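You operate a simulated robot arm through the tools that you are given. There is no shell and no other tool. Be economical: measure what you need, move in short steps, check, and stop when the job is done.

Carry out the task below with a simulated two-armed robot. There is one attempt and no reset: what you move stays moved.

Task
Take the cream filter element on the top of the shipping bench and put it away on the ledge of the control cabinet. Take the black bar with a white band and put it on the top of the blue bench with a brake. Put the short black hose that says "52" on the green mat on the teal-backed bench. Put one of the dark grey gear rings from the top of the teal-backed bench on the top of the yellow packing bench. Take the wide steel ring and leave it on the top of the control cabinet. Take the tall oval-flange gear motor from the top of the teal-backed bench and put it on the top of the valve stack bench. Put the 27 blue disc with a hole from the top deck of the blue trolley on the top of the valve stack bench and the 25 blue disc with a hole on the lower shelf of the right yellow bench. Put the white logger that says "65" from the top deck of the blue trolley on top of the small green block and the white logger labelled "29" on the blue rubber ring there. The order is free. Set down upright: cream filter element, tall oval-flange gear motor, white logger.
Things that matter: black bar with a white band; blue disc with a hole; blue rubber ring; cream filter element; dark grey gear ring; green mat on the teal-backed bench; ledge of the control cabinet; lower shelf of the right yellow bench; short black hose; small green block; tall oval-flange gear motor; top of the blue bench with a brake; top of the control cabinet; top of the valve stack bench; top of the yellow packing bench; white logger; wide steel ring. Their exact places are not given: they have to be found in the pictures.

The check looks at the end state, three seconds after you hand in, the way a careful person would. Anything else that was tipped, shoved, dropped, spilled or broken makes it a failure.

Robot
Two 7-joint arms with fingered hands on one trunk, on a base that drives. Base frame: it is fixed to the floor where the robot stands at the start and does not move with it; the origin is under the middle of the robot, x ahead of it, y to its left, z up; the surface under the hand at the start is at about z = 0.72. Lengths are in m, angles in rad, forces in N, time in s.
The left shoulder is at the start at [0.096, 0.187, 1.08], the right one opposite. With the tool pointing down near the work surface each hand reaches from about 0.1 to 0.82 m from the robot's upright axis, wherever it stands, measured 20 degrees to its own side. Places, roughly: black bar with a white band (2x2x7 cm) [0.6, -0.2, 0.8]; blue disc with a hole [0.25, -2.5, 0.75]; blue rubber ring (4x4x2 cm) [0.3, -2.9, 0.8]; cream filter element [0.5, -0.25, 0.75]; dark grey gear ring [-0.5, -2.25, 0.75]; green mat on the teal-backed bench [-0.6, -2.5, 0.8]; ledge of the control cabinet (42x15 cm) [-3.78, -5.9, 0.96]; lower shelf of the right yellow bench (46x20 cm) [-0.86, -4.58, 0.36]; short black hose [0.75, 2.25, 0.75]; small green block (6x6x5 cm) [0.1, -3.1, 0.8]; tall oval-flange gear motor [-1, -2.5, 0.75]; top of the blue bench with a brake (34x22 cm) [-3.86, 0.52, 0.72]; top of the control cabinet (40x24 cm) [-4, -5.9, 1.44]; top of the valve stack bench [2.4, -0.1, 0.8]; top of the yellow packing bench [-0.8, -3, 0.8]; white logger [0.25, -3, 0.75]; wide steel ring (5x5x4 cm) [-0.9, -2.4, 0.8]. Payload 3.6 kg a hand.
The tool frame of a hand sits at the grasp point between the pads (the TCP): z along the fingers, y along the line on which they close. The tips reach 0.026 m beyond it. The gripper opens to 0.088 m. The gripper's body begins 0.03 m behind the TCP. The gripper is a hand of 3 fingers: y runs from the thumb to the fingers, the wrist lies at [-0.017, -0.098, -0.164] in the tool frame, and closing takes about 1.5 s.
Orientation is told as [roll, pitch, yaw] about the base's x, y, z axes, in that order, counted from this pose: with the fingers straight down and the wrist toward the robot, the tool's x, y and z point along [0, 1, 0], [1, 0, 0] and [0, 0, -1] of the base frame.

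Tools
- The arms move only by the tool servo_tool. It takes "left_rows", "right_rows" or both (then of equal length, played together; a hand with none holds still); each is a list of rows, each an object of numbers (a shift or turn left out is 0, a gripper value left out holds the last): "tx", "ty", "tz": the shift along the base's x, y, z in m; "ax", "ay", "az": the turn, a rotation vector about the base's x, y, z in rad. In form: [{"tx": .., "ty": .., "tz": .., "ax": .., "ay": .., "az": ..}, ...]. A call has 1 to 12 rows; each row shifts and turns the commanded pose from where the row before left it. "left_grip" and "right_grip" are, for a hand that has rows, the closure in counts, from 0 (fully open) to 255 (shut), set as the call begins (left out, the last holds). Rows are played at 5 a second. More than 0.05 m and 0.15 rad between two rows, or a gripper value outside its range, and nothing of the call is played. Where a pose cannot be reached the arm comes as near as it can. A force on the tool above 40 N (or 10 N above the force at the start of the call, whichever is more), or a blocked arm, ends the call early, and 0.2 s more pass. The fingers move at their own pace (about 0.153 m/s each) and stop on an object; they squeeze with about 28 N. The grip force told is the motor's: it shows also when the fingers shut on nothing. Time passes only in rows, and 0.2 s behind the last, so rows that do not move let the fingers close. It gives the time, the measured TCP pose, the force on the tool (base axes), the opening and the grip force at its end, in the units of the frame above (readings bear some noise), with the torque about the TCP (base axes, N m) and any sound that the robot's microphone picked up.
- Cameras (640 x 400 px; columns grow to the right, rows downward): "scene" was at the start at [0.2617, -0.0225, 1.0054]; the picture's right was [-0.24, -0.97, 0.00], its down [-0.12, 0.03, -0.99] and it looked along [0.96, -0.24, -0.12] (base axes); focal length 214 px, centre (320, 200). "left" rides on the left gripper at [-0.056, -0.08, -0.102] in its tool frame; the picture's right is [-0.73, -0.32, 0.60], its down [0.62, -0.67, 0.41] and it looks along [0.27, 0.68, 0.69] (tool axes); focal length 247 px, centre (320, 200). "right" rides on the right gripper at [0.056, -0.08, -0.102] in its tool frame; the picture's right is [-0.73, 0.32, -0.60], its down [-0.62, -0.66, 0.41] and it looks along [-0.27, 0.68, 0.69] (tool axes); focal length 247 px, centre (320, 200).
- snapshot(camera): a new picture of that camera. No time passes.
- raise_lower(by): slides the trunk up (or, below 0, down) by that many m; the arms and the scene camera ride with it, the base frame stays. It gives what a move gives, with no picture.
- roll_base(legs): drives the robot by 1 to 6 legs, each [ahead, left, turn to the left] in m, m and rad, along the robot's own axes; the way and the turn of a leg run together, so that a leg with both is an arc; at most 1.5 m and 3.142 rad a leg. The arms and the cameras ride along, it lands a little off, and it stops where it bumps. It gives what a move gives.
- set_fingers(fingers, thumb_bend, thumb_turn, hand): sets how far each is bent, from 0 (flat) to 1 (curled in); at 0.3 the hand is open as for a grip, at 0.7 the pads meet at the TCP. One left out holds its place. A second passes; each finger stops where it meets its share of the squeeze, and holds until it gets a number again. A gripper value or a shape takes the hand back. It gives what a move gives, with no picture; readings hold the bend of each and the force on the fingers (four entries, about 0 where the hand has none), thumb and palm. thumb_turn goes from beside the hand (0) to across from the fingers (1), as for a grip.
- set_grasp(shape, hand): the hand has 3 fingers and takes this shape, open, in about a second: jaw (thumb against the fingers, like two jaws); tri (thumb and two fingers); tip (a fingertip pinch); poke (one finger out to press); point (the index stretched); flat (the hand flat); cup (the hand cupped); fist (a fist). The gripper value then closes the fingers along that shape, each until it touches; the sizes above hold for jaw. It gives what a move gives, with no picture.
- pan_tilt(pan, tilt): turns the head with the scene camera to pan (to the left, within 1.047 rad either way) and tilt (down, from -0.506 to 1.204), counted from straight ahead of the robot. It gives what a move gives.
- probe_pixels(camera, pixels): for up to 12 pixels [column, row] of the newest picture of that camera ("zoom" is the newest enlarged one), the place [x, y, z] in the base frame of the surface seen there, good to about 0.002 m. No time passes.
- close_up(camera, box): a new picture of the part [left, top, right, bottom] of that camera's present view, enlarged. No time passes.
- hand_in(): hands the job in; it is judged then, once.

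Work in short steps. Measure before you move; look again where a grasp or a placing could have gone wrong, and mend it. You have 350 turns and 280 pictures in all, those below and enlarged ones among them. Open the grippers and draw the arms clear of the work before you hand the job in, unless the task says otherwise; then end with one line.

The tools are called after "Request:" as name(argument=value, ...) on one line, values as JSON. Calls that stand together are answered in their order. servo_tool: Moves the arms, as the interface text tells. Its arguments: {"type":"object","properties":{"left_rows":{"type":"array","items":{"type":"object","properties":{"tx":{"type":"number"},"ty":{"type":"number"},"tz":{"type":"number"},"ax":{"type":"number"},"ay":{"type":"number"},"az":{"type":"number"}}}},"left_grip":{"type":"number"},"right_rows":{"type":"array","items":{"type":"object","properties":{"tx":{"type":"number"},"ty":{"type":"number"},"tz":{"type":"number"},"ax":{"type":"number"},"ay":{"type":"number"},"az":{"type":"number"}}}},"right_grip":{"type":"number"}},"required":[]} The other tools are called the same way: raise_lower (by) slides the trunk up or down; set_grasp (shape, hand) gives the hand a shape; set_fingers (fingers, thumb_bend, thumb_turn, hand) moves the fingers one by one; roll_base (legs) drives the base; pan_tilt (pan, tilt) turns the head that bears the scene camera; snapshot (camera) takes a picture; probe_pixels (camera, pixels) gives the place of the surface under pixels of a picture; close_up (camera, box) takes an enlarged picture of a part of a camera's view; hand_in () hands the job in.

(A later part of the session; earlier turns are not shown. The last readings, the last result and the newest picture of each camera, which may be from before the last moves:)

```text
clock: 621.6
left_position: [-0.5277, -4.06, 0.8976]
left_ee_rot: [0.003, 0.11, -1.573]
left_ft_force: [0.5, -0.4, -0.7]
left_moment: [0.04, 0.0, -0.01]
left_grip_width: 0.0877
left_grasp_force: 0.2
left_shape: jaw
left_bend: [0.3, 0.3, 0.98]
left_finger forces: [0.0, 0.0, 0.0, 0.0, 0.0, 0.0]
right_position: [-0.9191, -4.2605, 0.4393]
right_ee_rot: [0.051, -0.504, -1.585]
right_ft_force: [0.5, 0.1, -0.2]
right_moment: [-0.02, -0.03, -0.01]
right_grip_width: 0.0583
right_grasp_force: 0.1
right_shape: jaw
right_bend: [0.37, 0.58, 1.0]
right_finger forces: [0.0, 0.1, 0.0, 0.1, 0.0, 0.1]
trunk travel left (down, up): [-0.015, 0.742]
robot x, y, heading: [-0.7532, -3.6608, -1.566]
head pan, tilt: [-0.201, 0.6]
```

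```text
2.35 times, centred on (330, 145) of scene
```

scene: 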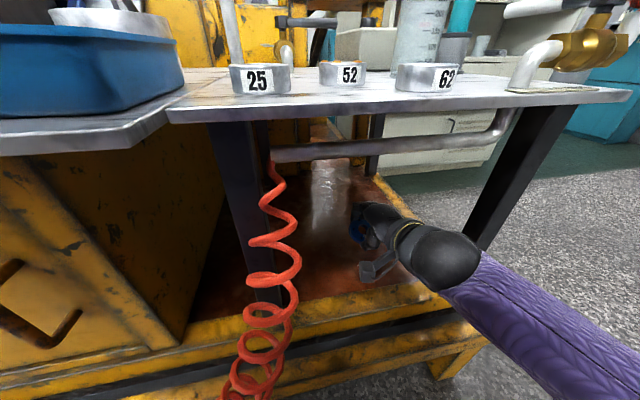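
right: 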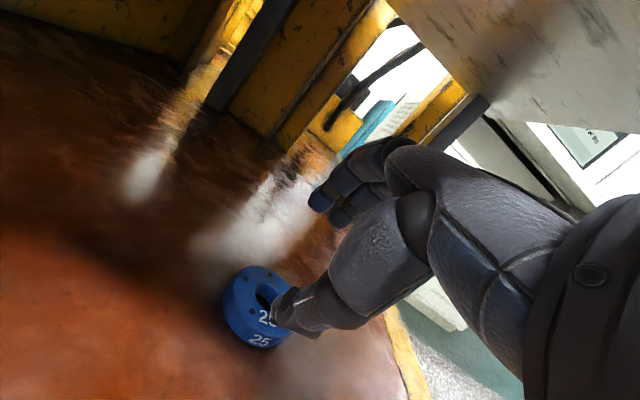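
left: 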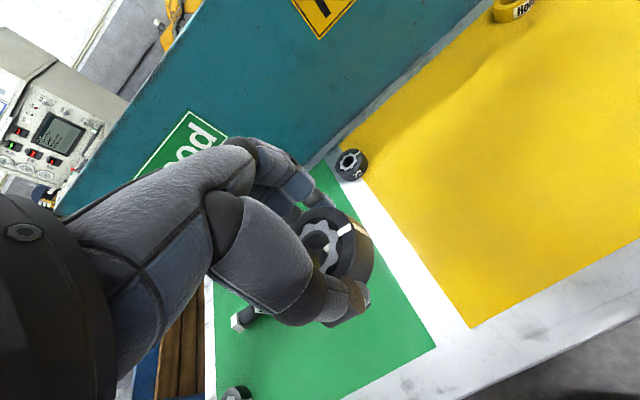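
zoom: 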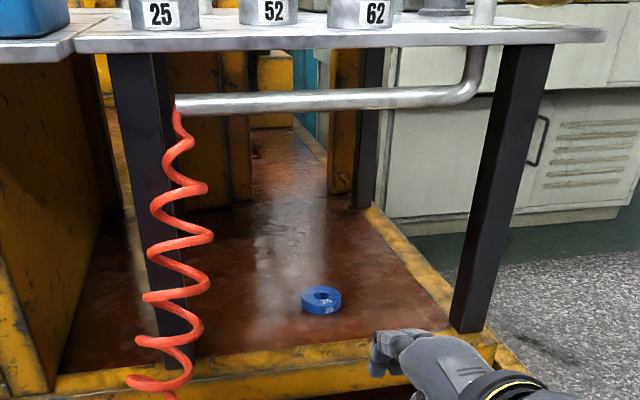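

Disc 25 lies on the lower shelf. I raise the right hand and trunk, untilt, and probe the disc's position.

Request:
probe_pixels(camera="zoom", pixels=[[321, 297], [321, 310]])

Request:
raise_lower(by=0.21)

Request:
servo_tool(right_rows=[{"tz": 0.045}, {"tz": 0.045}, {"tz": 0.045}, {"tz": 0.045}, {"tz": 0.045}, {"tz": 0.045}, {"tz": 0.045}, {"tz": 0.045}, {"ax": 0.13, "tz": 0.03}, {"ax": 0.13, "tz": 0.03}, {"ax": 0.13}, {"ax": 0.12}], right_grip=0)

Request:
servo_tool(right_rows=[{"tx": -0.045}, {"tx": -0.045}, {"tx": -0.045}, {"ty": 0.04}, {"ty": 0.04}, {}])

Request:
snapshot(camera="scene")

```text
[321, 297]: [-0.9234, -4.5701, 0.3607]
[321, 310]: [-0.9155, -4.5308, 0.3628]
```

```text
clock: 623.8
left_position: [-0.5291, -4.0603, 1.1064]
left_ee_rot: [0.005, 0.111, -1.573]
left_ft_force: [-0.2, -0.1, 0.3]
left_moment: [0.0, -0.03, 0.03]
left_grip_width: 0.0879
left_grasp_force: 0.1
left_shape: jaw
left_bend: [0.3, 0.3, 0.98]
left_finger forces: [0.1, 0.0, 0.1, 0.1, 0.0, 0.0]
right_position: [-0.9194, -4.2606, 0.649]
right_ee_rot: [0.053, -0.504, -1.583]
right_ft_force: [0.2, -0.5, -0.1]
right_moment: [0.0, -0.01, 0.0]
right_grip_width: 0.0583
right_grasp_force: 0.1
right_shape: jaw
right_bend: [0.37, 0.58, 1.0]
right_finger forces: [0.0, 0.0, 0.0, 0.1, 0.0, 0.1]
trunk travel left (down, up): [-0.225, 0.532]
robot x, y, heading: [-0.7495, -3.66, -1.569]
head pan, tilt: [-0.201, 0.6]
```

```text
clock: 626.4
left_position: [-0.5279, -4.058, 1.1065]
left_ee_rot: [0.003, 0.112, -1.572]
left_ft_force: [0.3, -0.3, -0.7]
left_moment: [0.0, 0.02, 0.03]
left_grip_width: 0.0878
left_grasp_force: 0.1
left_shape: jaw
left_bend: [0.3, 0.3, 0.98]
left_finger forces: [0.0, 0.0, 0.1, 0.0, 0.0, 0.0]
right_position: [-0.9197, -4.2843, 1.061]
right_ee_rot: [0.043, 0.006, -1.581]
right_ft_force: [-0.2, 0.1, -0.8]
right_moment: [0.0, 0.0, -0.01]
right_grip_width: 0.0879
right_grasp_force: 0.1
right_shape: jaw
right_bend: [0.3, 0.3, 0.98]
right_finger forces: [0.0, 0.0, 0.0, 0.1, 0.0, 0.1]
right hand out of reach, approached as far as the arm can: row 11, 12
trunk travel left (down, up): [-0.225, 0.532]
robot x, y, heading: [-0.749, -3.6624, -1.569]
head pan, tilt: [-0.201, 0.6]
```

```text
clock: 627.8
left_position: [-0.5283, -4.0587, 1.1067]
left_ee_rot: [0.006, 0.108, -1.572]
left_ft_force: [0.2, -0.2, 0.5]
left_moment: [-0.02, 0.0, 0.0]
left_grip_width: 0.0877
left_grasp_force: 0.0
left_shape: jaw
left_bend: [0.3, 0.3, 0.98]
left_finger forces: [0.1, 0.0, 0.0, 0.0, 0.1, 0.0]
right_position: [-1.0763, -4.2321, 1.0581]
right_ee_rot: [0.044, 0.005, -1.583]
right_ft_force: [0.1, 0.0, -0.7]
right_moment: [0.01, -0.01, 0.0]
right_grip_width: 0.0879
right_grasp_force: 0.1
right_shape: jaw
right_bend: [0.3, 0.3, 0.98]
right_finger forces: [0.1, 0.0, 0.0, 0.1, 0.0, 0.0]
right hand out of reach, approached as far as the arm can: row 5
trunk travel left (down, up): [-0.225, 0.532]
robot x, y, heading: [-0.7473, -3.6592, -1.574]
head pan, tilt: [-0.201, 0.6]
```

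```text
93 pictures are left
```

scene: 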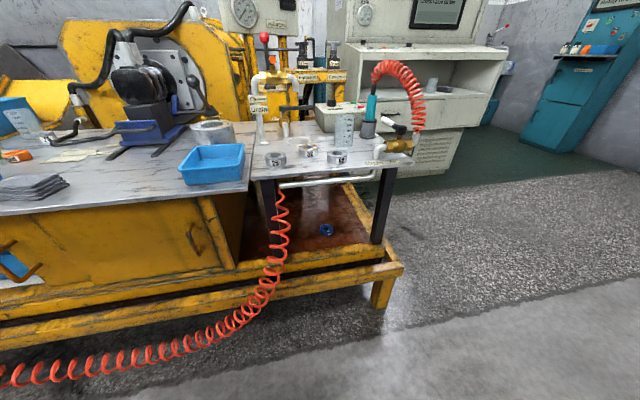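

Disc 25 is at (-0.917,-4.55), inside the shelf area. Now I turn around to face +y and sidestep east to the trolley's far end.

Request:
roll_base(legs=[[-0.02, 0, 0], [0, 0, 1.57], [0, 0, 1.57], [0, -0.9, 0]])

Request:
pan_tilt(pan=0, tilt=0.5)

Request:
snapshot(camera="scene")

```text
clock: 640.7
left_position: [-0.0412, -3.2525, 1.1075]
left_ee_rot: [0.007, 0.111, 1.574]
left_ft_force: [0.2, -0.6, -0.4]
left_moment: [-0.01, 0.04, -0.02]
left_grip_width: 0.088
left_grasp_force: 0.0
left_shape: jaw
left_bend: [0.3, 0.3, 0.98]
left_finger forces: [0.1, 0.0, 0.0, 0.0, 0.0, 0.1]
right_position: [0.5061, -3.0767, 1.0564]
right_ee_rot: [0.045, 0.004, 1.564]
right_ft_force: [1.6, 0.6, 0.1]
right_moment: [0.01, 0.03, -0.04]
right_grip_width: 0.0877
right_grasp_force: 0.0
right_shape: jaw
right_bend: [0.3, 0.3, 0.98]
right_finger forces: [0.1, 0.0, 0.0, 0.0, 0.1, 0.0]
trunk travel left (down, up): [-0.225, 0.532]
robot x, y, heading: [0.182, -3.6531, 1.574]
head pan, tilt: [-0.201, 0.6]
```

```text
clock: 641.4
left_position: [-0.0434, -3.254, 1.1077]
left_ee_rot: [0.006, 0.109, 1.576]
left_ft_force: [-0.3, -1.0, 0.6]
left_moment: [0.0, -0.01, 0.04]
left_grip_width: 0.0878
left_grasp_force: 0.0
left_shape: jaw
left_bend: [0.3, 0.3, 0.98]
left_finger forces: [0.0, 0.1, 0.0, 0.1, 0.1, 0.0]
right_position: [0.5051, -3.0773, 1.0575]
right_ee_rot: [0.046, 0.006, 1.565]
right_ft_force: [-0.2, 0.4, 0.3]
right_moment: [0.0, -0.02, -0.01]
right_grip_width: 0.0877
right_grasp_force: 0.1
right_shape: jaw
right_bend: [0.3, 0.3, 0.98]
right_finger forces: [0.1, 0.0, 0.0, 0.0, 0.0, 0.0]
trunk travel left (down, up): [-0.225, 0.532]
robot x, y, heading: [0.1816, -3.6512, 1.576]
head pan, tilt: [0.0, 0.499]
```

```text
92 pictures are left
```

scene: 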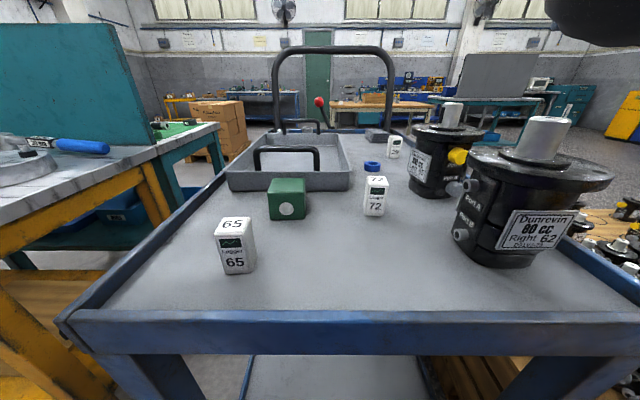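

All is visible: logger 65 (235,245), green block (287,200), logger 29 (395,147), blue ring (372,166). I probe them.

Request:
probe_pixels(camera="scene", pixels=[[236, 222], [225, 222], [250, 222], [236, 270], [288, 182], [288, 210], [271, 190], [304, 190], [372, 163], [396, 140], [374, 180], [150, 320]])

Request:
close_up(camera="scene", box=[190, 110, 430, 290])

```text
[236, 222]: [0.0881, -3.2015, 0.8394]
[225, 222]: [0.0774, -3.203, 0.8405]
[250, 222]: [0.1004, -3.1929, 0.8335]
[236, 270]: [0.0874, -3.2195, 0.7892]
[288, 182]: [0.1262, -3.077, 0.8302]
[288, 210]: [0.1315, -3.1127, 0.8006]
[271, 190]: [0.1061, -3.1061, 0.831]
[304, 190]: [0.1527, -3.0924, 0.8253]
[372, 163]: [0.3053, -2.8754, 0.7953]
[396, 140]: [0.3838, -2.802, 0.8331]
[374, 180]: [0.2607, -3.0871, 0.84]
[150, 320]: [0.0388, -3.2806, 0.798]
```

```text
2.22 times, centred on (310, 200) of scene
```

zoom: 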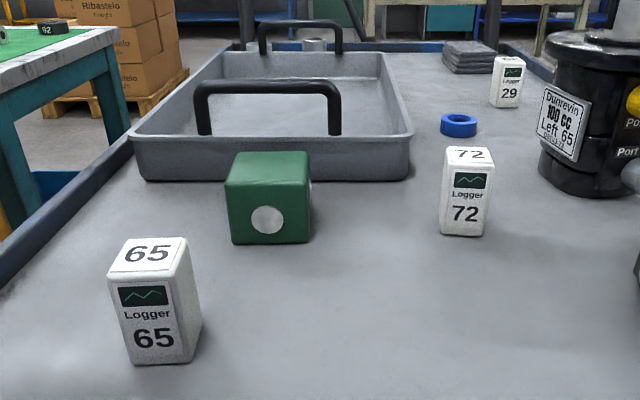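

Logger 65's centre is ≈(0.089,-3.198), top 0.84, deck 0.78. I bring the left hand above it with a partial opening.

Request:
servo_tool(left_rows=[{"tx": 0.033, "ty": 0.014}, {"tx": 0.033, "ty": 0.014}, {"tx": 0.033, "ty": 0.014}, {"tx": 0.033, "ty": 0.014}, {"tz": -0.045}, {"tz": -0.045}, {"tz": -0.045}, {}], left_grip=70)

Request:
snapshot(camera="left")

```text
clock: 643.2
left_position: [0.0883, -3.2002, 0.9746]
left_ee_rot: [0.005, 0.111, 1.574]
left_ft_force: [0.6, 0.2, -0.2]
left_moment: [0.03, -0.01, 0.03]
left_grip_width: 0.0644
left_grasp_force: 0.0
left_shape: jaw
left_bend: [0.35, 0.54, 0.99]
left_finger forces: [0.1, 0.1, 0.0, 0.1, 0.1, 0.0]
right_position: [0.5043, -3.077, 1.058]
right_ee_rot: [0.046, 0.005, 1.564]
right_ft_force: [0.5, -0.9, -0.1]
right_moment: [-0.03, -0.04, 0.02]
right_grip_width: 0.0876
right_grasp_force: 0.1
right_shape: jaw
right_bend: [0.3, 0.3, 0.98]
right_finger forces: [0.0, 0.1, 0.0, 0.0, 0.0, 0.1]
trunk travel left (down, up): [-0.225, 0.532]
robot x, y, heading: [0.1841, -3.6522, 1.577]
head pan, tilt: [0.0, 0.499]
```

```text
90 pictures are left
```

left: 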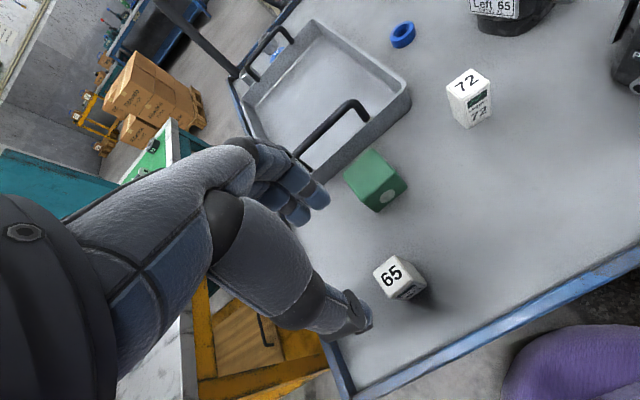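

I correct the slight hand tilt (0.11) and probe the logger and block tops.

Request:
servo_tool(left_rows=[{"ax": 0.111}, {}])

Request:
snapshot(camera="left")

```text
clock: 643.8
left_position: [0.088, -3.1977, 0.974]
left_ee_rot: [0.003, -0.001, 1.573]
left_ft_force: [-1.5, -0.8, 0.3]
left_moment: [0.01, 0.0, -0.02]
left_grip_width: 0.0641
left_grasp_force: 0.0
left_shape: jaw
left_bend: [0.35, 0.54, 0.99]
left_finger forces: [0.1, 0.1, 0.1, 0.0, 0.0, 0.0]
right_position: [0.5047, -3.0776, 1.0569]
right_ee_rot: [0.046, 0.004, 1.564]
right_ft_force: [-0.7, 0.1, 0.1]
right_moment: [0.0, 0.02, -0.01]
right_grip_width: 0.088
right_grasp_force: 0.1
right_shape: jaw
right_bend: [0.3, 0.3, 0.98]
right_finger forces: [0.1, 0.0, 0.0, 0.1, 0.1, 0.0]
trunk travel left (down, up): [-0.225, 0.532]
robot x, y, heading: [0.1821, -3.6488, 1.576]
head pan, tilt: [0.0, 0.499]
```

```text
89 pictures are left
```

left: 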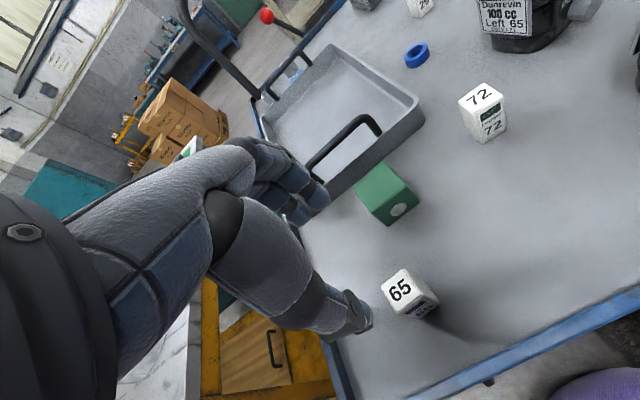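

Request:
close_up(camera="left", box=[330, 140, 460, 340])

Request:
probe_pixels(camera="left", pixels=[[385, 290], [408, 270], [423, 293], [398, 312], [401, 290], [353, 192], [382, 163], [413, 195], [382, 218], [382, 192], [425, 315]])

```text
2.00 times, centred on (395, 240) of left
```

zoom: 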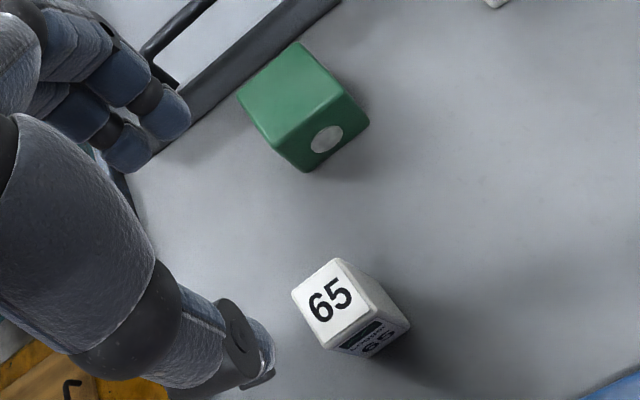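

```text
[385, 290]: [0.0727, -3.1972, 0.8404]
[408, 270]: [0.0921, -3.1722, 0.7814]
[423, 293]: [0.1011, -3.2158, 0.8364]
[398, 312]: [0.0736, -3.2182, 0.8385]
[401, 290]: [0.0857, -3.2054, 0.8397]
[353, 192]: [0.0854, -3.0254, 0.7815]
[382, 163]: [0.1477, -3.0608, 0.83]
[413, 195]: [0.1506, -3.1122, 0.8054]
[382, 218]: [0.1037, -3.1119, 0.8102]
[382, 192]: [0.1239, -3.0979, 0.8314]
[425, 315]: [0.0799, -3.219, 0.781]
```

I probe the top-face corners more precisely.

Request:
probe_pixels(camera="left", pixels=[[357, 188], [384, 165], [405, 186], [374, 206], [384, 288], [403, 273], [416, 292], [397, 311], [400, 291], [381, 187]])

```text
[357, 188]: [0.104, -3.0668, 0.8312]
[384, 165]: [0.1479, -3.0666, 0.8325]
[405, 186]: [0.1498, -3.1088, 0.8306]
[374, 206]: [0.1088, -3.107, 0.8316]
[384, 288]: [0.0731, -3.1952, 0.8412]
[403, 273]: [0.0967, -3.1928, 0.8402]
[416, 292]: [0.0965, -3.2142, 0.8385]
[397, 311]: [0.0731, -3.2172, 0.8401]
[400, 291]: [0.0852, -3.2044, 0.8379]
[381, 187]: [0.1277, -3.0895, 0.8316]
```

Block: centre (0.128,-3.0875), top 0.8315. Logger 65: centre (0.085,-3.205). I descend and grip the logger at z≈0.82.

Request:
servo_tool(left_rows=[{"tx": -0.003, "ty": -0.007}, {"tz": -0.045}, {"tz": -0.045}, {"tz": -0.04}, {"tz": -0.024}, {}])

Request:
snapshot(camera="left")

```text
clock: 645.2
left_position: [0.0847, -3.2067, 0.8169]
left_ee_rot: [0.005, 0.0, 1.572]
left_ft_force: [-0.5, 0.3, 0.2]
left_moment: [0.01, 0.03, 0.03]
left_grip_width: 0.0642
left_grasp_force: 0.1
left_shape: jaw
left_bend: [0.35, 0.54, 0.99]
left_finger forces: [0.0, 0.0, 0.1, 0.0, 0.1, 0.1]
right_position: [0.5051, -3.078, 1.058]
right_ee_rot: [0.045, 0.005, 1.564]
right_ft_force: [-0.3, 1.0, -0.2]
right_moment: [0.02, 0.04, 0.0]
right_grip_width: 0.0877
right_grasp_force: 0.1
right_shape: jaw
right_bend: [0.3, 0.3, 0.98]
right_finger forces: [0.0, 0.1, 0.0, 0.0, 0.0, 0.0]
trunk travel left (down, up): [-0.225, 0.532]
robot x, y, heading: [0.1804, -3.6537, 1.579]
head pan, tilt: [0.0, 0.499]
```

```text
87 pictures are left
```

left: 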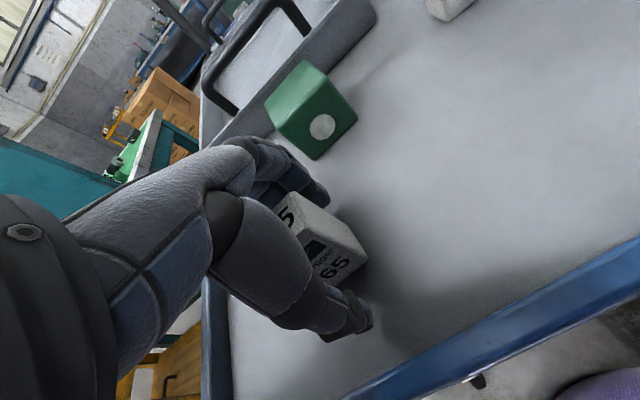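

The logger is between thumb and fingers. I close and lift a little.

Request:
servo_tool(left_rows=[{}, {}, {}, {}, {}, {}, {}], left_grip=255)

Request:
servo_tool(left_rows=[{"tz": 0.02}, {"tz": 0.04}, {"tz": 0.04}, {"tz": 0.03}, {}])

Request:
close_up(camera="scene", box=[190, 90, 390, 250])

Request:
snapshot(camera="left")

```text
clock: 646.8
left_position: [0.0851, -3.2053, 0.8167]
left_ee_rot: [0.003, 0.001, 1.575]
left_ft_force: [-0.2, -0.2, -0.6]
left_moment: [0.01, 0.01, -0.01]
left_grip_width: 0.0252
left_grasp_force: 28.3
left_shape: jaw
left_bend: [0.53, 0.73, 1.0]
left_finger forces: [13.2, 12.0, 0.0, 0.0, 25.3, 0.0]
right_position: [0.5044, -3.0779, 1.057]
right_ee_rot: [0.044, 0.005, 1.564]
right_ft_force: [-0.3, 0.5, 0.5]
right_moment: [-0.01, 0.01, 0.0]
right_grip_width: 0.0877
right_grasp_force: 0.2
right_shape: jaw
right_bend: [0.3, 0.3, 0.98]
right_finger forces: [0.0, 0.0, 0.0, 0.0, 0.1, 0.0]
trunk travel left (down, up): [-0.225, 0.532]
robot x, y, heading: [0.1788, -3.6535, 1.579]
head pan, tilt: [0.0, 0.499]
```

```text
clock: 648.0
left_position: [0.0856, -3.2042, 0.9474]
left_ee_rot: [0.009, -0.002, 1.573]
left_ft_force: [0.2, -0.7, -0.8]
left_moment: [0.0, 0.02, 0.0]
left_grip_width: 0.025
left_grasp_force: 27.8
left_shape: jaw
left_bend: [0.53, 0.73, 1.0]
left_finger forces: [13.1, 12.1, 0.1, 0.0, 25.3, 0.0]
right_position: [0.5042, -3.0771, 1.0584]
right_ee_rot: [0.046, 0.006, 1.563]
right_ft_force: [0.4, -0.6, -0.8]
right_moment: [0.01, 0.0, 0.02]
right_grip_width: 0.0878
right_grasp_force: 0.2
right_shape: jaw
right_bend: [0.3, 0.3, 0.98]
right_finger forces: [0.1, 0.1, 0.0, 0.0, 0.0, 0.1]
trunk travel left (down, up): [-0.225, 0.532]
robot x, y, heading: [0.177, -3.6501, 1.577]
head pan, tilt: [0.0, 0.499]
```

```text
2.50 times, centred on (290, 170) of scene
```

zoom: 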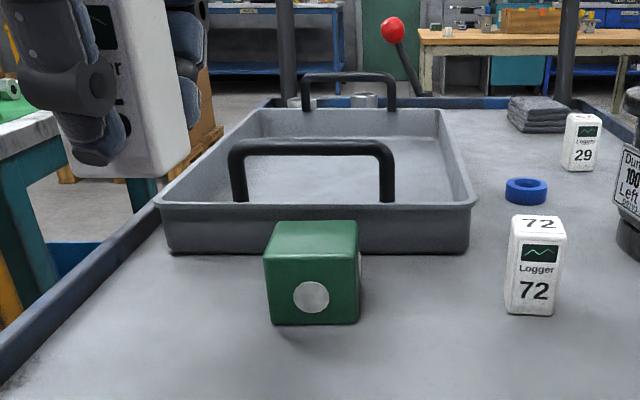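

```text
85 pictures are left
```

left: 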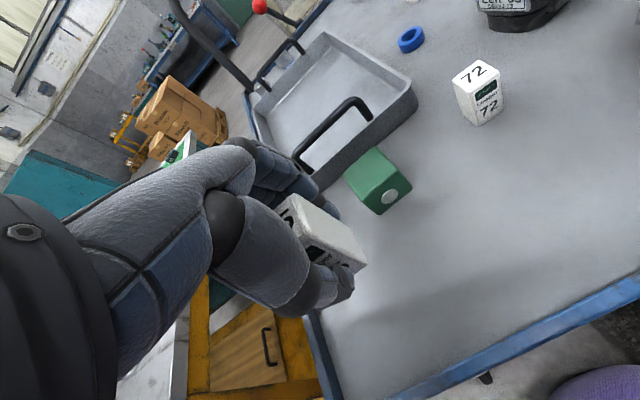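

The logger is held. I probe the tray handle behind the block, to keep fingers off it.

Request:
probe_pixels(camera="zoom", pixels=[[310, 147], [240, 190], [385, 190], [310, 205], [310, 240], [310, 225]])

Request:
servo_tool(left_rows=[{"tx": 0.014, "ty": 0.038}, {"tx": 0.014, "ty": 0.038}, {"tx": 0.014, "ty": 0.04}, {}])

Request:
snapshot(camera="left")

Request:
close_up(camera="scene", box=[190, 60, 390, 240])

```text
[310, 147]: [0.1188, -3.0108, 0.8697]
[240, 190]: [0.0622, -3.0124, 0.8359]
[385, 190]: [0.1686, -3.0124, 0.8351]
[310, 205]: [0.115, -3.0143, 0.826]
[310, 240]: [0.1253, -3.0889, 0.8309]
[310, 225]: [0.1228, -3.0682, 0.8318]
```

```text
clock: 649.0
left_position: [0.1288, -3.0886, 0.9491]
left_ee_rot: [0.002, 0.0, 1.572]
left_ft_force: [1.4, -0.5, -1.0]
left_moment: [0.02, 0.01, -0.03]
left_grip_width: 0.0253
left_grasp_force: 28.2
left_shape: jaw
left_bend: [0.53, 0.73, 1.0]
left_finger forces: [13.2, 12.2, 0.0, 0.0, 25.4, 0.0]
right_position: [0.5036, -3.0787, 1.0568]
right_ee_rot: [0.044, 0.005, 1.564]
right_ft_force: [0.0, 0.1, 0.6]
right_moment: [0.0, -0.04, 0.03]
right_grip_width: 0.088
right_grasp_force: 0.0
right_shape: jaw
right_bend: [0.3, 0.3, 0.98]
right_finger forces: [0.1, 0.0, 0.0, 0.1, 0.1, 0.1]
trunk travel left (down, up): [-0.225, 0.532]
robot x, y, heading: [0.181, -3.6555, 1.583]
head pan, tilt: [0.0, 0.499]
```

```text
84 pictures are left
```

left: 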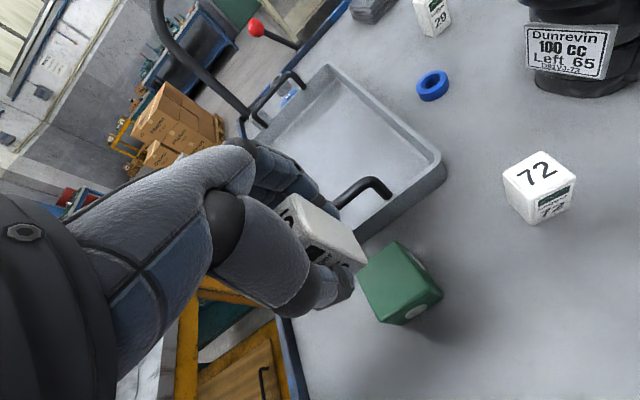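

```text
2.22 times, centred on (290, 150) of scene
```

zoom: 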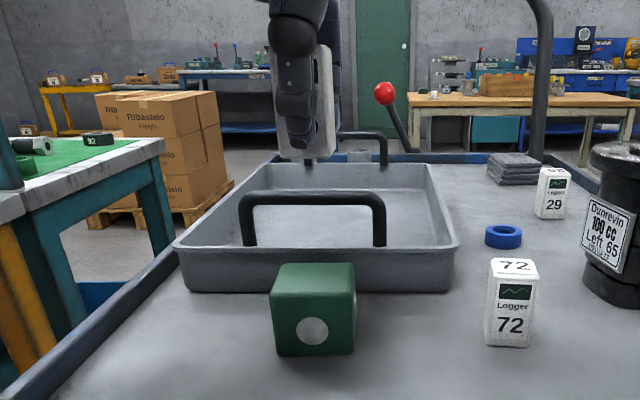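

The handle (y -3.012, z≤0.87) stays clear. I lower the logger toward the block top.

Request:
servo_tool(left_rows=[{"tz": -0.035}, {"tz": -0.03}, {"tz": -0.01}, {}])

Request:
close_up(camera="scene", box=[230, 100, 370, 240])

```text
clock: 650.0
left_position: [0.1287, -3.0884, 0.8745]
left_ee_rot: [0.005, 0.0, 1.574]
left_ft_force: [-0.3, -0.3, 0.1]
left_moment: [0.0, 0.01, 0.0]
left_grip_width: 0.0253
left_grasp_force: 27.0
left_shape: jaw
left_bend: [0.53, 0.73, 1.0]
left_finger forces: [13.1, 12.1, 0.0, 0.0, 25.2, 0.1]
right_position: [0.5048, -3.0778, 1.0582]
right_ee_rot: [0.046, 0.006, 1.566]
right_ft_force: [0.0, -0.9, -0.5]
right_moment: [0.01, -0.02, -0.01]
right_grip_width: 0.0878
right_grasp_force: 0.1
right_shape: jaw
right_bend: [0.3, 0.3, 0.98]
right_finger forces: [0.0, 0.0, 0.0, 0.0, 0.0, 0.1]
trunk travel left (down, up): [-0.225, 0.532]
robot x, y, heading: [0.1756, -3.653, 1.577]
head pan, tilt: [0.0, 0.499]
```

```text
2.86 times, centred on (300, 170) of scene
```

zoom: 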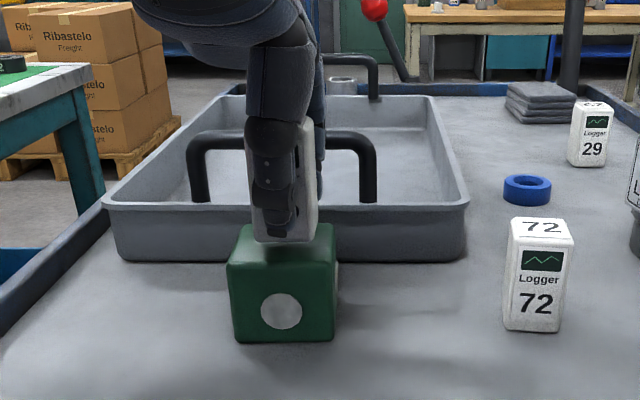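

The logger is over the block's centre. I lower in 2–3 mm steps until contact.

Request:
servo_tool(left_rows=[{"tz": -0.003}, {"tz": -0.002}, {"tz": -0.002}, {}])

Request:
close_up(camera="scene", box=[230, 100, 370, 240])

```text
clock: 651.0
left_position: [0.1285, -3.0886, 0.8682]
left_ee_rot: [0.004, -0.001, 1.574]
left_ft_force: [0.4, 0.5, -0.9]
left_moment: [0.0, 0.02, 0.01]
left_grip_width: 0.0249
left_grasp_force: 27.7
left_shape: jaw
left_bend: [0.53, 0.73, 1.0]
left_finger forces: [13.1, 12.1, 0.1, 0.1, 25.2, 0.0]
right_position: [0.5051, -3.0775, 1.0579]
right_ee_rot: [0.046, 0.005, 1.564]
right_ft_force: [0.6, 0.1, -0.3]
right_moment: [-0.01, 0.02, 0.02]
right_grip_width: 0.0879
right_grasp_force: 0.1
right_shape: jaw
right_bend: [0.3, 0.3, 0.98]
right_finger forces: [0.1, 0.1, 0.1, 0.1, 0.1, 0.0]
trunk travel left (down, up): [-0.225, 0.532]
robot x, y, heading: [0.1833, -3.6504, 1.577]
head pan, tilt: [0.0, 0.499]
```

```text
2.86 times, centred on (300, 170) of scene
```

zoom: 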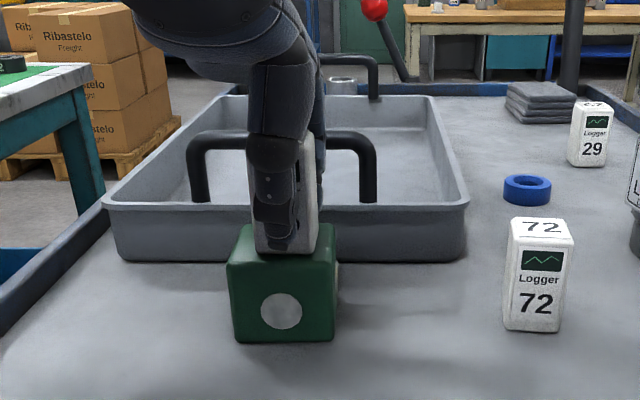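

Request:
servo_tool(left_rows=[{"tz": -0.0015}, {}])

```text
clock: 651.6
left_position: [0.1282, -3.0887, 0.866]
left_ee_rot: [0.003, -0.002, 1.573]
left_ft_force: [0.4, 2.0, 2.0]
left_moment: [0.07, -0.02, -0.01]
left_grip_width: 0.0253
left_grasp_force: 28.0
left_shape: jaw
left_bend: [0.53, 0.73, 1.0]
left_finger forces: [13.7, 12.9, 0.1, 0.1, 25.5, 0.0]
right_position: [0.5042, -3.0778, 1.057]
right_ee_rot: [0.045, 0.005, 1.564]
right_ft_force: [-0.2, -0.1, -0.5]
right_moment: [0.01, -0.01, 0.01]
right_grip_width: 0.0877
right_grasp_force: 0.1
right_shape: jaw
right_bend: [0.3, 0.3, 0.98]
right_finger forces: [0.0, 0.0, 0.0, 0.0, 0.1, 0.1]
trunk travel left (down, up): [-0.225, 0.532]
robot x, y, heading: [0.1828, -3.65, 1.58]
head pan, tilt: [0.0, 0.499]
```

Contact (~2–3 N). I open partly and lift straight up.

Request:
servo_tool(left_rows=[{}, {}, {}], left_grip=145)

Request:
servo_tool(left_rows=[{"tz": 0.01}, {"tz": 0.03}, {"tz": 0.045}, {"tz": 0.045}, {"tz": 0.045}, {"ty": -0.045}, {"ty": -0.045}, {}])

Request:
close_up(camera="scene", box=[220, 80, 440, 240])

```text
clock: 652.4
left_position: [0.1277, -3.0879, 0.8653]
left_ee_rot: [0.004, 0.001, 1.574]
left_ft_force: [-0.9, 0.6, 0.8]
left_moment: [0.02, 0.0, 0.01]
left_grip_width: 0.0376
left_grasp_force: 0.1
left_shape: jaw
left_bend: [0.46, 0.71, 1.0]
left_finger forces: [0.0, 0.0, 0.1, 0.1, 0.0, 0.0]
right_position: [0.5052, -3.0766, 1.0574]
right_ee_rot: [0.046, 0.005, 1.564]
right_ft_force: [0.5, -0.3, 0.1]
right_moment: [-0.03, 0.01, -0.02]
right_grip_width: 0.0876
right_grasp_force: 0.0
right_shape: jaw
right_bend: [0.3, 0.3, 0.98]
right_finger forces: [0.1, 0.0, 0.0, 0.0, 0.0, 0.0]
trunk travel left (down, up): [-0.225, 0.532]
robot x, y, heading: [0.1776, -3.6514, 1.58]
head pan, tilt: [0.0, 0.499]
```

```text
clock: 654.2
left_position: [0.1277, -3.1795, 1.0389]
left_ee_rot: [0.004, 0.0, 1.572]
left_ft_force: [0.0, 0.0, 0.2]
left_moment: [-0.01, 0.02, -0.01]
left_grip_width: 0.0376
left_grasp_force: 0.1
left_shape: jaw
left_bend: [0.46, 0.71, 1.0]
left_finger forces: [0.0, 0.0, 0.0, 0.0, 0.0, 0.1]
right_position: [0.5054, -3.0758, 1.0579]
right_ee_rot: [0.044, 0.003, 1.565]
right_ft_force: [0.8, 0.0, 0.4]
right_moment: [-0.01, 0.02, 0.0]
right_grip_width: 0.088
right_grasp_force: 0.1
right_shape: jaw
right_bend: [0.3, 0.3, 0.98]
right_finger forces: [0.0, 0.0, 0.0, 0.0, 0.1, 0.0]
trunk travel left (down, up): [-0.225, 0.532]
robot x, y, heading: [0.1814, -3.65, 1.574]
head pan, tilt: [0.0, 0.499]
```

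```text
2.50 times, centred on (330, 160) of scene
```

zoom: 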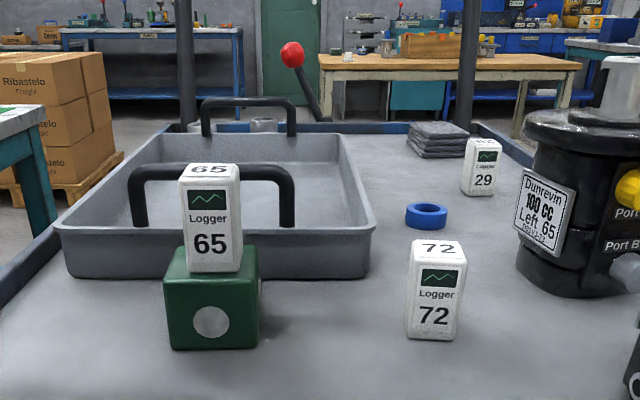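

Logger 65 stands on the green block. For logger 29 I need to know the pumps' heights; I take a fresh view and probe.

Request:
pan_tilt(pan=-0.3, tilt=0.6)

Request:
snapshot(camera="scene")

```text
clock: 655.0
left_position: [0.1286, -3.1789, 1.0393]
left_ee_rot: [0.004, -0.001, 1.575]
left_ft_force: [0.3, -0.2, 0.2]
left_moment: [0.0, 0.01, -0.03]
left_grip_width: 0.0376
left_grasp_force: 0.0
left_shape: jaw
left_bend: [0.46, 0.71, 1.0]
left_finger forces: [0.0, 0.1, 0.1, 0.1, 0.0, 0.0]
right_position: [0.5043, -3.0779, 1.0576]
right_ee_rot: [0.046, 0.005, 1.563]
right_ft_force: [0.2, -0.5, -0.3]
right_moment: [0.0, 0.0, -0.01]
right_grip_width: 0.0878
right_grasp_force: 0.0
right_shape: jaw
right_bend: [0.3, 0.3, 0.98]
right_finger forces: [0.1, 0.1, 0.0, 0.0, 0.0, 0.0]
trunk travel left (down, up): [-0.225, 0.532]
robot x, y, heading: [0.1802, -3.6474, 1.577]
head pan, tilt: [-0.3, 0.6]
```

```text
79 pictures are left
```

scene: 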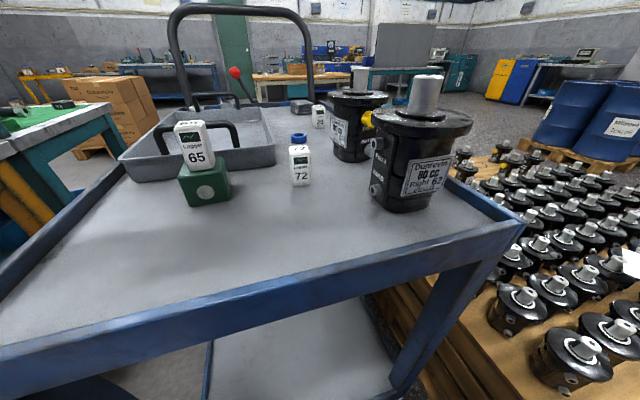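

Request:
probe_pixels(camera="scene", pixels=[[425, 80], [360, 68], [425, 115], [358, 95], [385, 100], [318, 108], [299, 136], [300, 148], [470, 118], [330, 95], [200, 335], [413, 370]])

Request:
close_up(camera="scene", box=[260, 50, 420, 200])

```text
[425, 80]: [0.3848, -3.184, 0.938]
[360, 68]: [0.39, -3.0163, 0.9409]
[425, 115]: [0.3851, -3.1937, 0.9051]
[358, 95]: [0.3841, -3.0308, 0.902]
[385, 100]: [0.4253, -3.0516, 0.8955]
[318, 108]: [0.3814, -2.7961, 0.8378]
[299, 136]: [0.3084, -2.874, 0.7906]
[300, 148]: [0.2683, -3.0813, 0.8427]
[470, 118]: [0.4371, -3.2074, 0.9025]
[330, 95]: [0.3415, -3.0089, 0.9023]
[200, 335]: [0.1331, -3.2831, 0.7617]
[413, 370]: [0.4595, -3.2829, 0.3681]
```

```text
2.67 times, centred on (340, 125) of scene
```

zoom: 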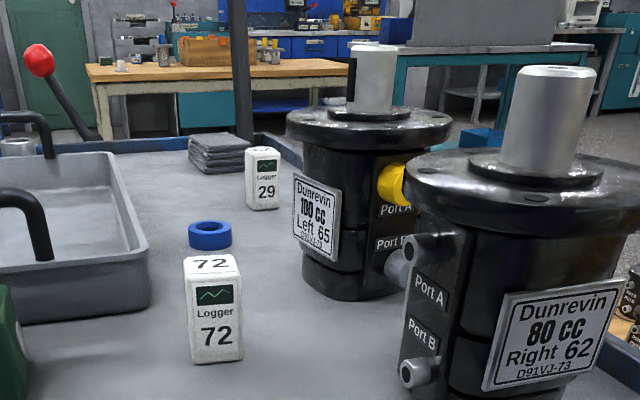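

Pump shafts reach z 0.941; logger 29 is at ≈(0.381,-2.785). I raise the left hand a bit, sidestep right 0.3 m and move 0.085 m closer, then stretch the left hand over the logger.

Request:
raise_lower(by=0.05)

Request:
roll_base(legs=[[0, -0.3, 0], [0.08, 0, 0]])

Request:
pan_tilt(pan=0.15, tilt=0.5)

Request:
snapshot(camera="scene")

```text
clock: 655.9
left_position: [0.1291, -3.179, 1.0885]
left_ee_rot: [0.005, 0.002, 1.574]
left_ft_force: [0.1, 0.1, 0.1]
left_moment: [0.01, 0.0, -0.01]
left_grip_width: 0.0382
left_grasp_force: 0.1
left_shape: jaw
left_bend: [0.46, 0.71, 1.0]
left_finger forces: [0.0, 0.0, 0.0, 0.0, 0.1, 0.1]
right_position: [0.5059, -3.077, 1.1072]
right_ee_rot: [0.046, 0.006, 1.562]
right_ft_force: [-0.4, 0.9, -0.1]
right_moment: [-0.03, 0.02, 0.0]
right_grip_width: 0.0878
right_grasp_force: 0.1
right_shape: jaw
right_bend: [0.3, 0.3, 0.98]
right_finger forces: [0.0, 0.1, 0.1, 0.0, 0.1, 0.0]
trunk travel left (down, up): [-0.275, 0.482]
robot x, y, heading: [0.1821, -3.654, 1.576]
head pan, tilt: [-0.3, 0.6]
```

```text
clock: 657.8
left_position: [0.2874, -3.2119, 1.0897]
left_ee_rot: [0.005, 0.0, 1.645]
left_ft_force: [0.8, -0.7, 0.6]
left_moment: [0.0, -0.01, 0.03]
left_grip_width: 0.0376
left_grasp_force: 0.0
left_shape: jaw
left_bend: [0.46, 0.71, 1.0]
left_finger forces: [0.0, 0.0, 0.0, 0.0, 0.1, 0.1]
right_position: [0.6561, -3.0858, 1.1087]
right_ee_rot: [0.045, 0.006, 1.635]
right_ft_force: [1.0, 0.1, 0.5]
right_moment: [0.02, -0.03, -0.01]
right_grip_width: 0.088
right_grasp_force: 0.0
right_shape: jaw
right_bend: [0.3, 0.3, 0.98]
right_finger forces: [0.0, 0.0, 0.0, 0.1, 0.1, 0.0]
trunk travel left (down, up): [-0.275, 0.482]
robot x, y, heading: [0.3721, -3.6797, 1.646]
head pan, tilt: [-0.3, 0.6]
stopped in leg 1: the robot was blocked; the commanded pose is now the measured one
```

```text
clock: 658.7
left_position: [0.286, -3.2127, 1.09]
left_ee_rot: [0.004, 0.0, 1.645]
left_ft_force: [-0.2, -0.6, 0.1]
left_moment: [-0.01, 0.02, 0.01]
left_grip_width: 0.0378
left_grasp_force: 0.0
left_shape: jaw
left_bend: [0.46, 0.71, 1.0]
left_finger forces: [0.0, 0.0, 0.0, 0.2, 0.0, 0.1]
right_position: [0.6556, -3.0847, 1.1085]
right_ee_rot: [0.045, 0.006, 1.635]
right_ft_force: [0.3, 0.2, -0.7]
right_moment: [-0.01, -0.02, 0.01]
right_grip_width: 0.0878
right_grasp_force: 0.0
right_shape: jaw
right_bend: [0.3, 0.3, 0.98]
right_finger forces: [0.0, 0.0, 0.0, 0.1, 0.0, 0.0]
trunk travel left (down, up): [-0.275, 0.482]
robot x, y, heading: [0.3738, -3.6743, 1.643]
head pan, tilt: [0.15, 0.499]
```

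```text
77 pictures are left
```

scene: 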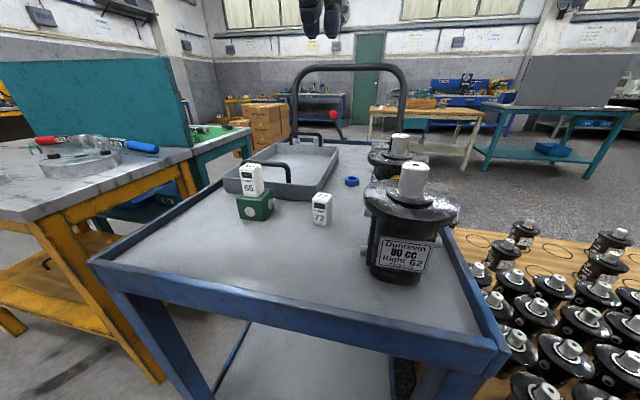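

The base touched the pallet on the right (x≥0.65), so x≈0.35 is the limit here. I step back left slightly and check logger 29's orientation.

Request:
roll_base(legs=[[0, 0.03, -0.07]])

Request:
close_up(camera="left", box=[380, 0, 540, 140])

Request:
snapshot(camera="left")

```text
clock: 659.6
left_position: [0.2892, -3.2092, 1.0892]
left_ee_rot: [0.004, -0.001, 1.577]
left_ft_force: [0.4, 0.1, 0.6]
left_moment: [-0.01, -0.02, 0.04]
left_grip_width: 0.0379
left_grasp_force: 0.0
left_shape: jaw
left_bend: [0.46, 0.71, 1.0]
left_finger forces: [0.0, 0.1, 0.0, 0.1, 0.0, 0.0]
right_position: [0.6645, -3.1077, 1.108]
right_ee_rot: [0.045, 0.006, 1.567]
right_ft_force: [-0.2, -0.4, 0.5]
right_moment: [-0.03, -0.04, 0.02]
right_grip_width: 0.0879
right_grasp_force: 0.1
right_shape: jaw
right_bend: [0.3, 0.3, 0.98]
right_finger forces: [0.0, 0.0, 0.0, 0.0, 0.1, 0.1]
trunk travel left (down, up): [-0.275, 0.482]
robot x, y, heading: [0.3446, -3.6792, 1.58]
head pan, tilt: [0.15, 0.499]
```

```text
2.86 times, centred on (460, 70) of left
```

zoom: 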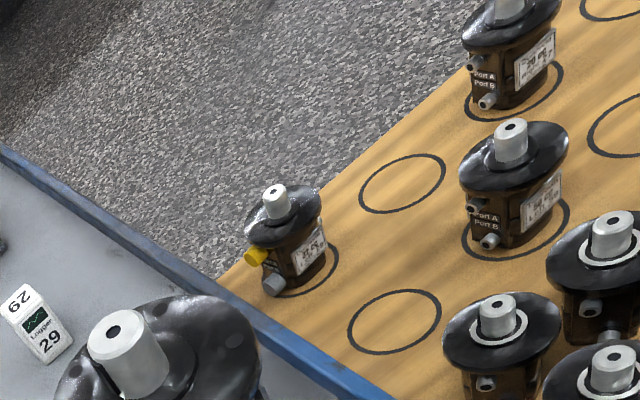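

```text
75 pictures are left
```

left: 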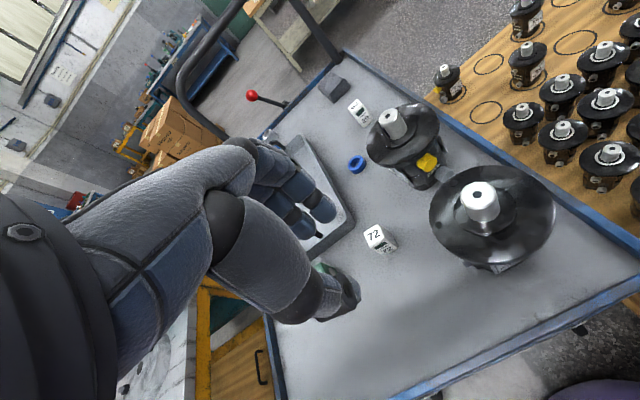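

I probe the top corners of logger 29.

Request:
probe_pixels(camera="zoom", pixels=[[6, 301], [26, 288], [40, 302], [17, 317], [22, 302]])

```text
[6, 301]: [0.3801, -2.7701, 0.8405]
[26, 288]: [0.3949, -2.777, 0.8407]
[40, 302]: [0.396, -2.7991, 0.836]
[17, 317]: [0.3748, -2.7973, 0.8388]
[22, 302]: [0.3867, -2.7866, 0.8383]
```

Logger 29 stands square to the trolley at (0.386,-2.786); the pumps block this side, so I will take it from the handle side (as with disc 25). I travel back around to the front.

Request:
roll_base(legs=[[-0.04, 0, 0], [0, 1.2, 0], [0, 1.05, 0], [1.15, 0, 0], [1.15, 0, 0]])

Request:
roll_base(legs=[[0, 0, 1.57], [0, 0, 1.57]])

Request:
pan_tilt(pan=0.5, tilt=0.3)

Request:
snapshot(camera="scene")

```text
clock: 682.4
left_position: [-2.0013, -0.9284, 1.0889]
left_ee_rot: [0.005, -0.001, 1.574]
left_ft_force: [0.2, -0.4, 0.6]
left_moment: [0.02, -0.01, 0.01]
left_grip_width: 0.0376
left_grasp_force: 0.1
left_shape: jaw
left_bend: [0.46, 0.71, 1.0]
left_finger forces: [0.0, 0.1, 0.1, 0.0, 0.1, 0.0]
right_position: [-1.6252, -0.8264, 1.1073]
right_ee_rot: [0.045, 0.006, 1.562]
right_ft_force: [0.3, 0.3, 0.2]
right_moment: [-0.02, 0.0, 0.0]
right_grip_width: 0.0879
right_grasp_force: 0.0
right_shape: jaw
right_bend: [0.3, 0.3, 0.98]
right_finger forces: [0.0, 0.0, 0.0, 0.0, 0.0, 0.1]
trunk travel left (down, up): [-0.275, 0.482]
robot x, y, heading: [-1.9488, -1.4016, 1.574]
head pan, tilt: [0.15, 0.499]
```

```text
clock: 690.4
left_position: [-1.8958, -1.8742, 1.0891]
left_ee_rot: [0.005, 0.0, -1.566]
left_ft_force: [-0.4, 0.4, 0.7]
left_moment: [0.01, 0.04, 0.0]
left_grip_width: 0.0378
left_grasp_force: 0.1
left_shape: jaw
left_bend: [0.46, 0.71, 1.0]
left_finger forces: [0.1, 0.0, 0.0, 0.0, 0.1, 0.0]
right_position: [-2.273, -1.975, 1.1075]
right_ee_rot: [0.045, 0.004, -1.575]
right_ft_force: [-0.1, -0.4, -0.7]
right_moment: [-0.02, 0.0, 0.02]
right_grip_width: 0.0876
right_grasp_force: 0.0
right_shape: jaw
right_bend: [0.3, 0.3, 0.98]
right_finger forces: [0.0, 0.0, 0.0, 0.1, 0.1, 0.1]
trunk travel left (down, up): [-0.275, 0.482]
robot x, y, heading: [-1.9493, -1.4027, -1.566]
head pan, tilt: [0.15, 0.499]
```

```text
clock: 691.3
left_position: [-1.8978, -1.8746, 1.0901]
left_ee_rot: [0.006, 0.001, -1.565]
left_ft_force: [0.4, 0.2, 0.2]
left_moment: [-0.02, -0.01, 0.0]
left_grip_width: 0.0374
left_grasp_force: 0.1
left_shape: jaw
left_bend: [0.46, 0.71, 1.0]
left_finger forces: [0.0, 0.0, 0.0, 0.0, 0.0, 0.0]
right_position: [-2.2732, -1.9771, 1.1076]
right_ee_rot: [0.046, 0.006, -1.574]
right_ft_force: [-0.2, -0.5, -0.7]
right_moment: [0.0, 0.0, 0.01]
right_grip_width: 0.0876
right_grasp_force: 0.0
right_shape: jaw
right_bend: [0.3, 0.3, 0.98]
right_finger forces: [0.0, 0.1, 0.0, 0.1, 0.0, 0.0]
trunk travel left (down, up): [-0.275, 0.482]
robot x, y, heading: [-1.9524, -1.3983, -1.563]
head pan, tilt: [0.499, 0.3]
```

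```text
74 pictures are left
```

scene: 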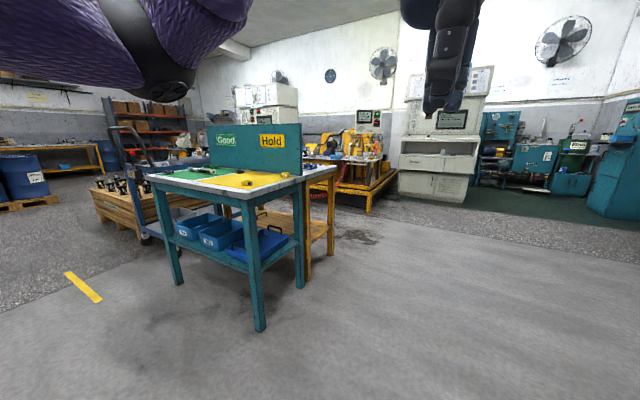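

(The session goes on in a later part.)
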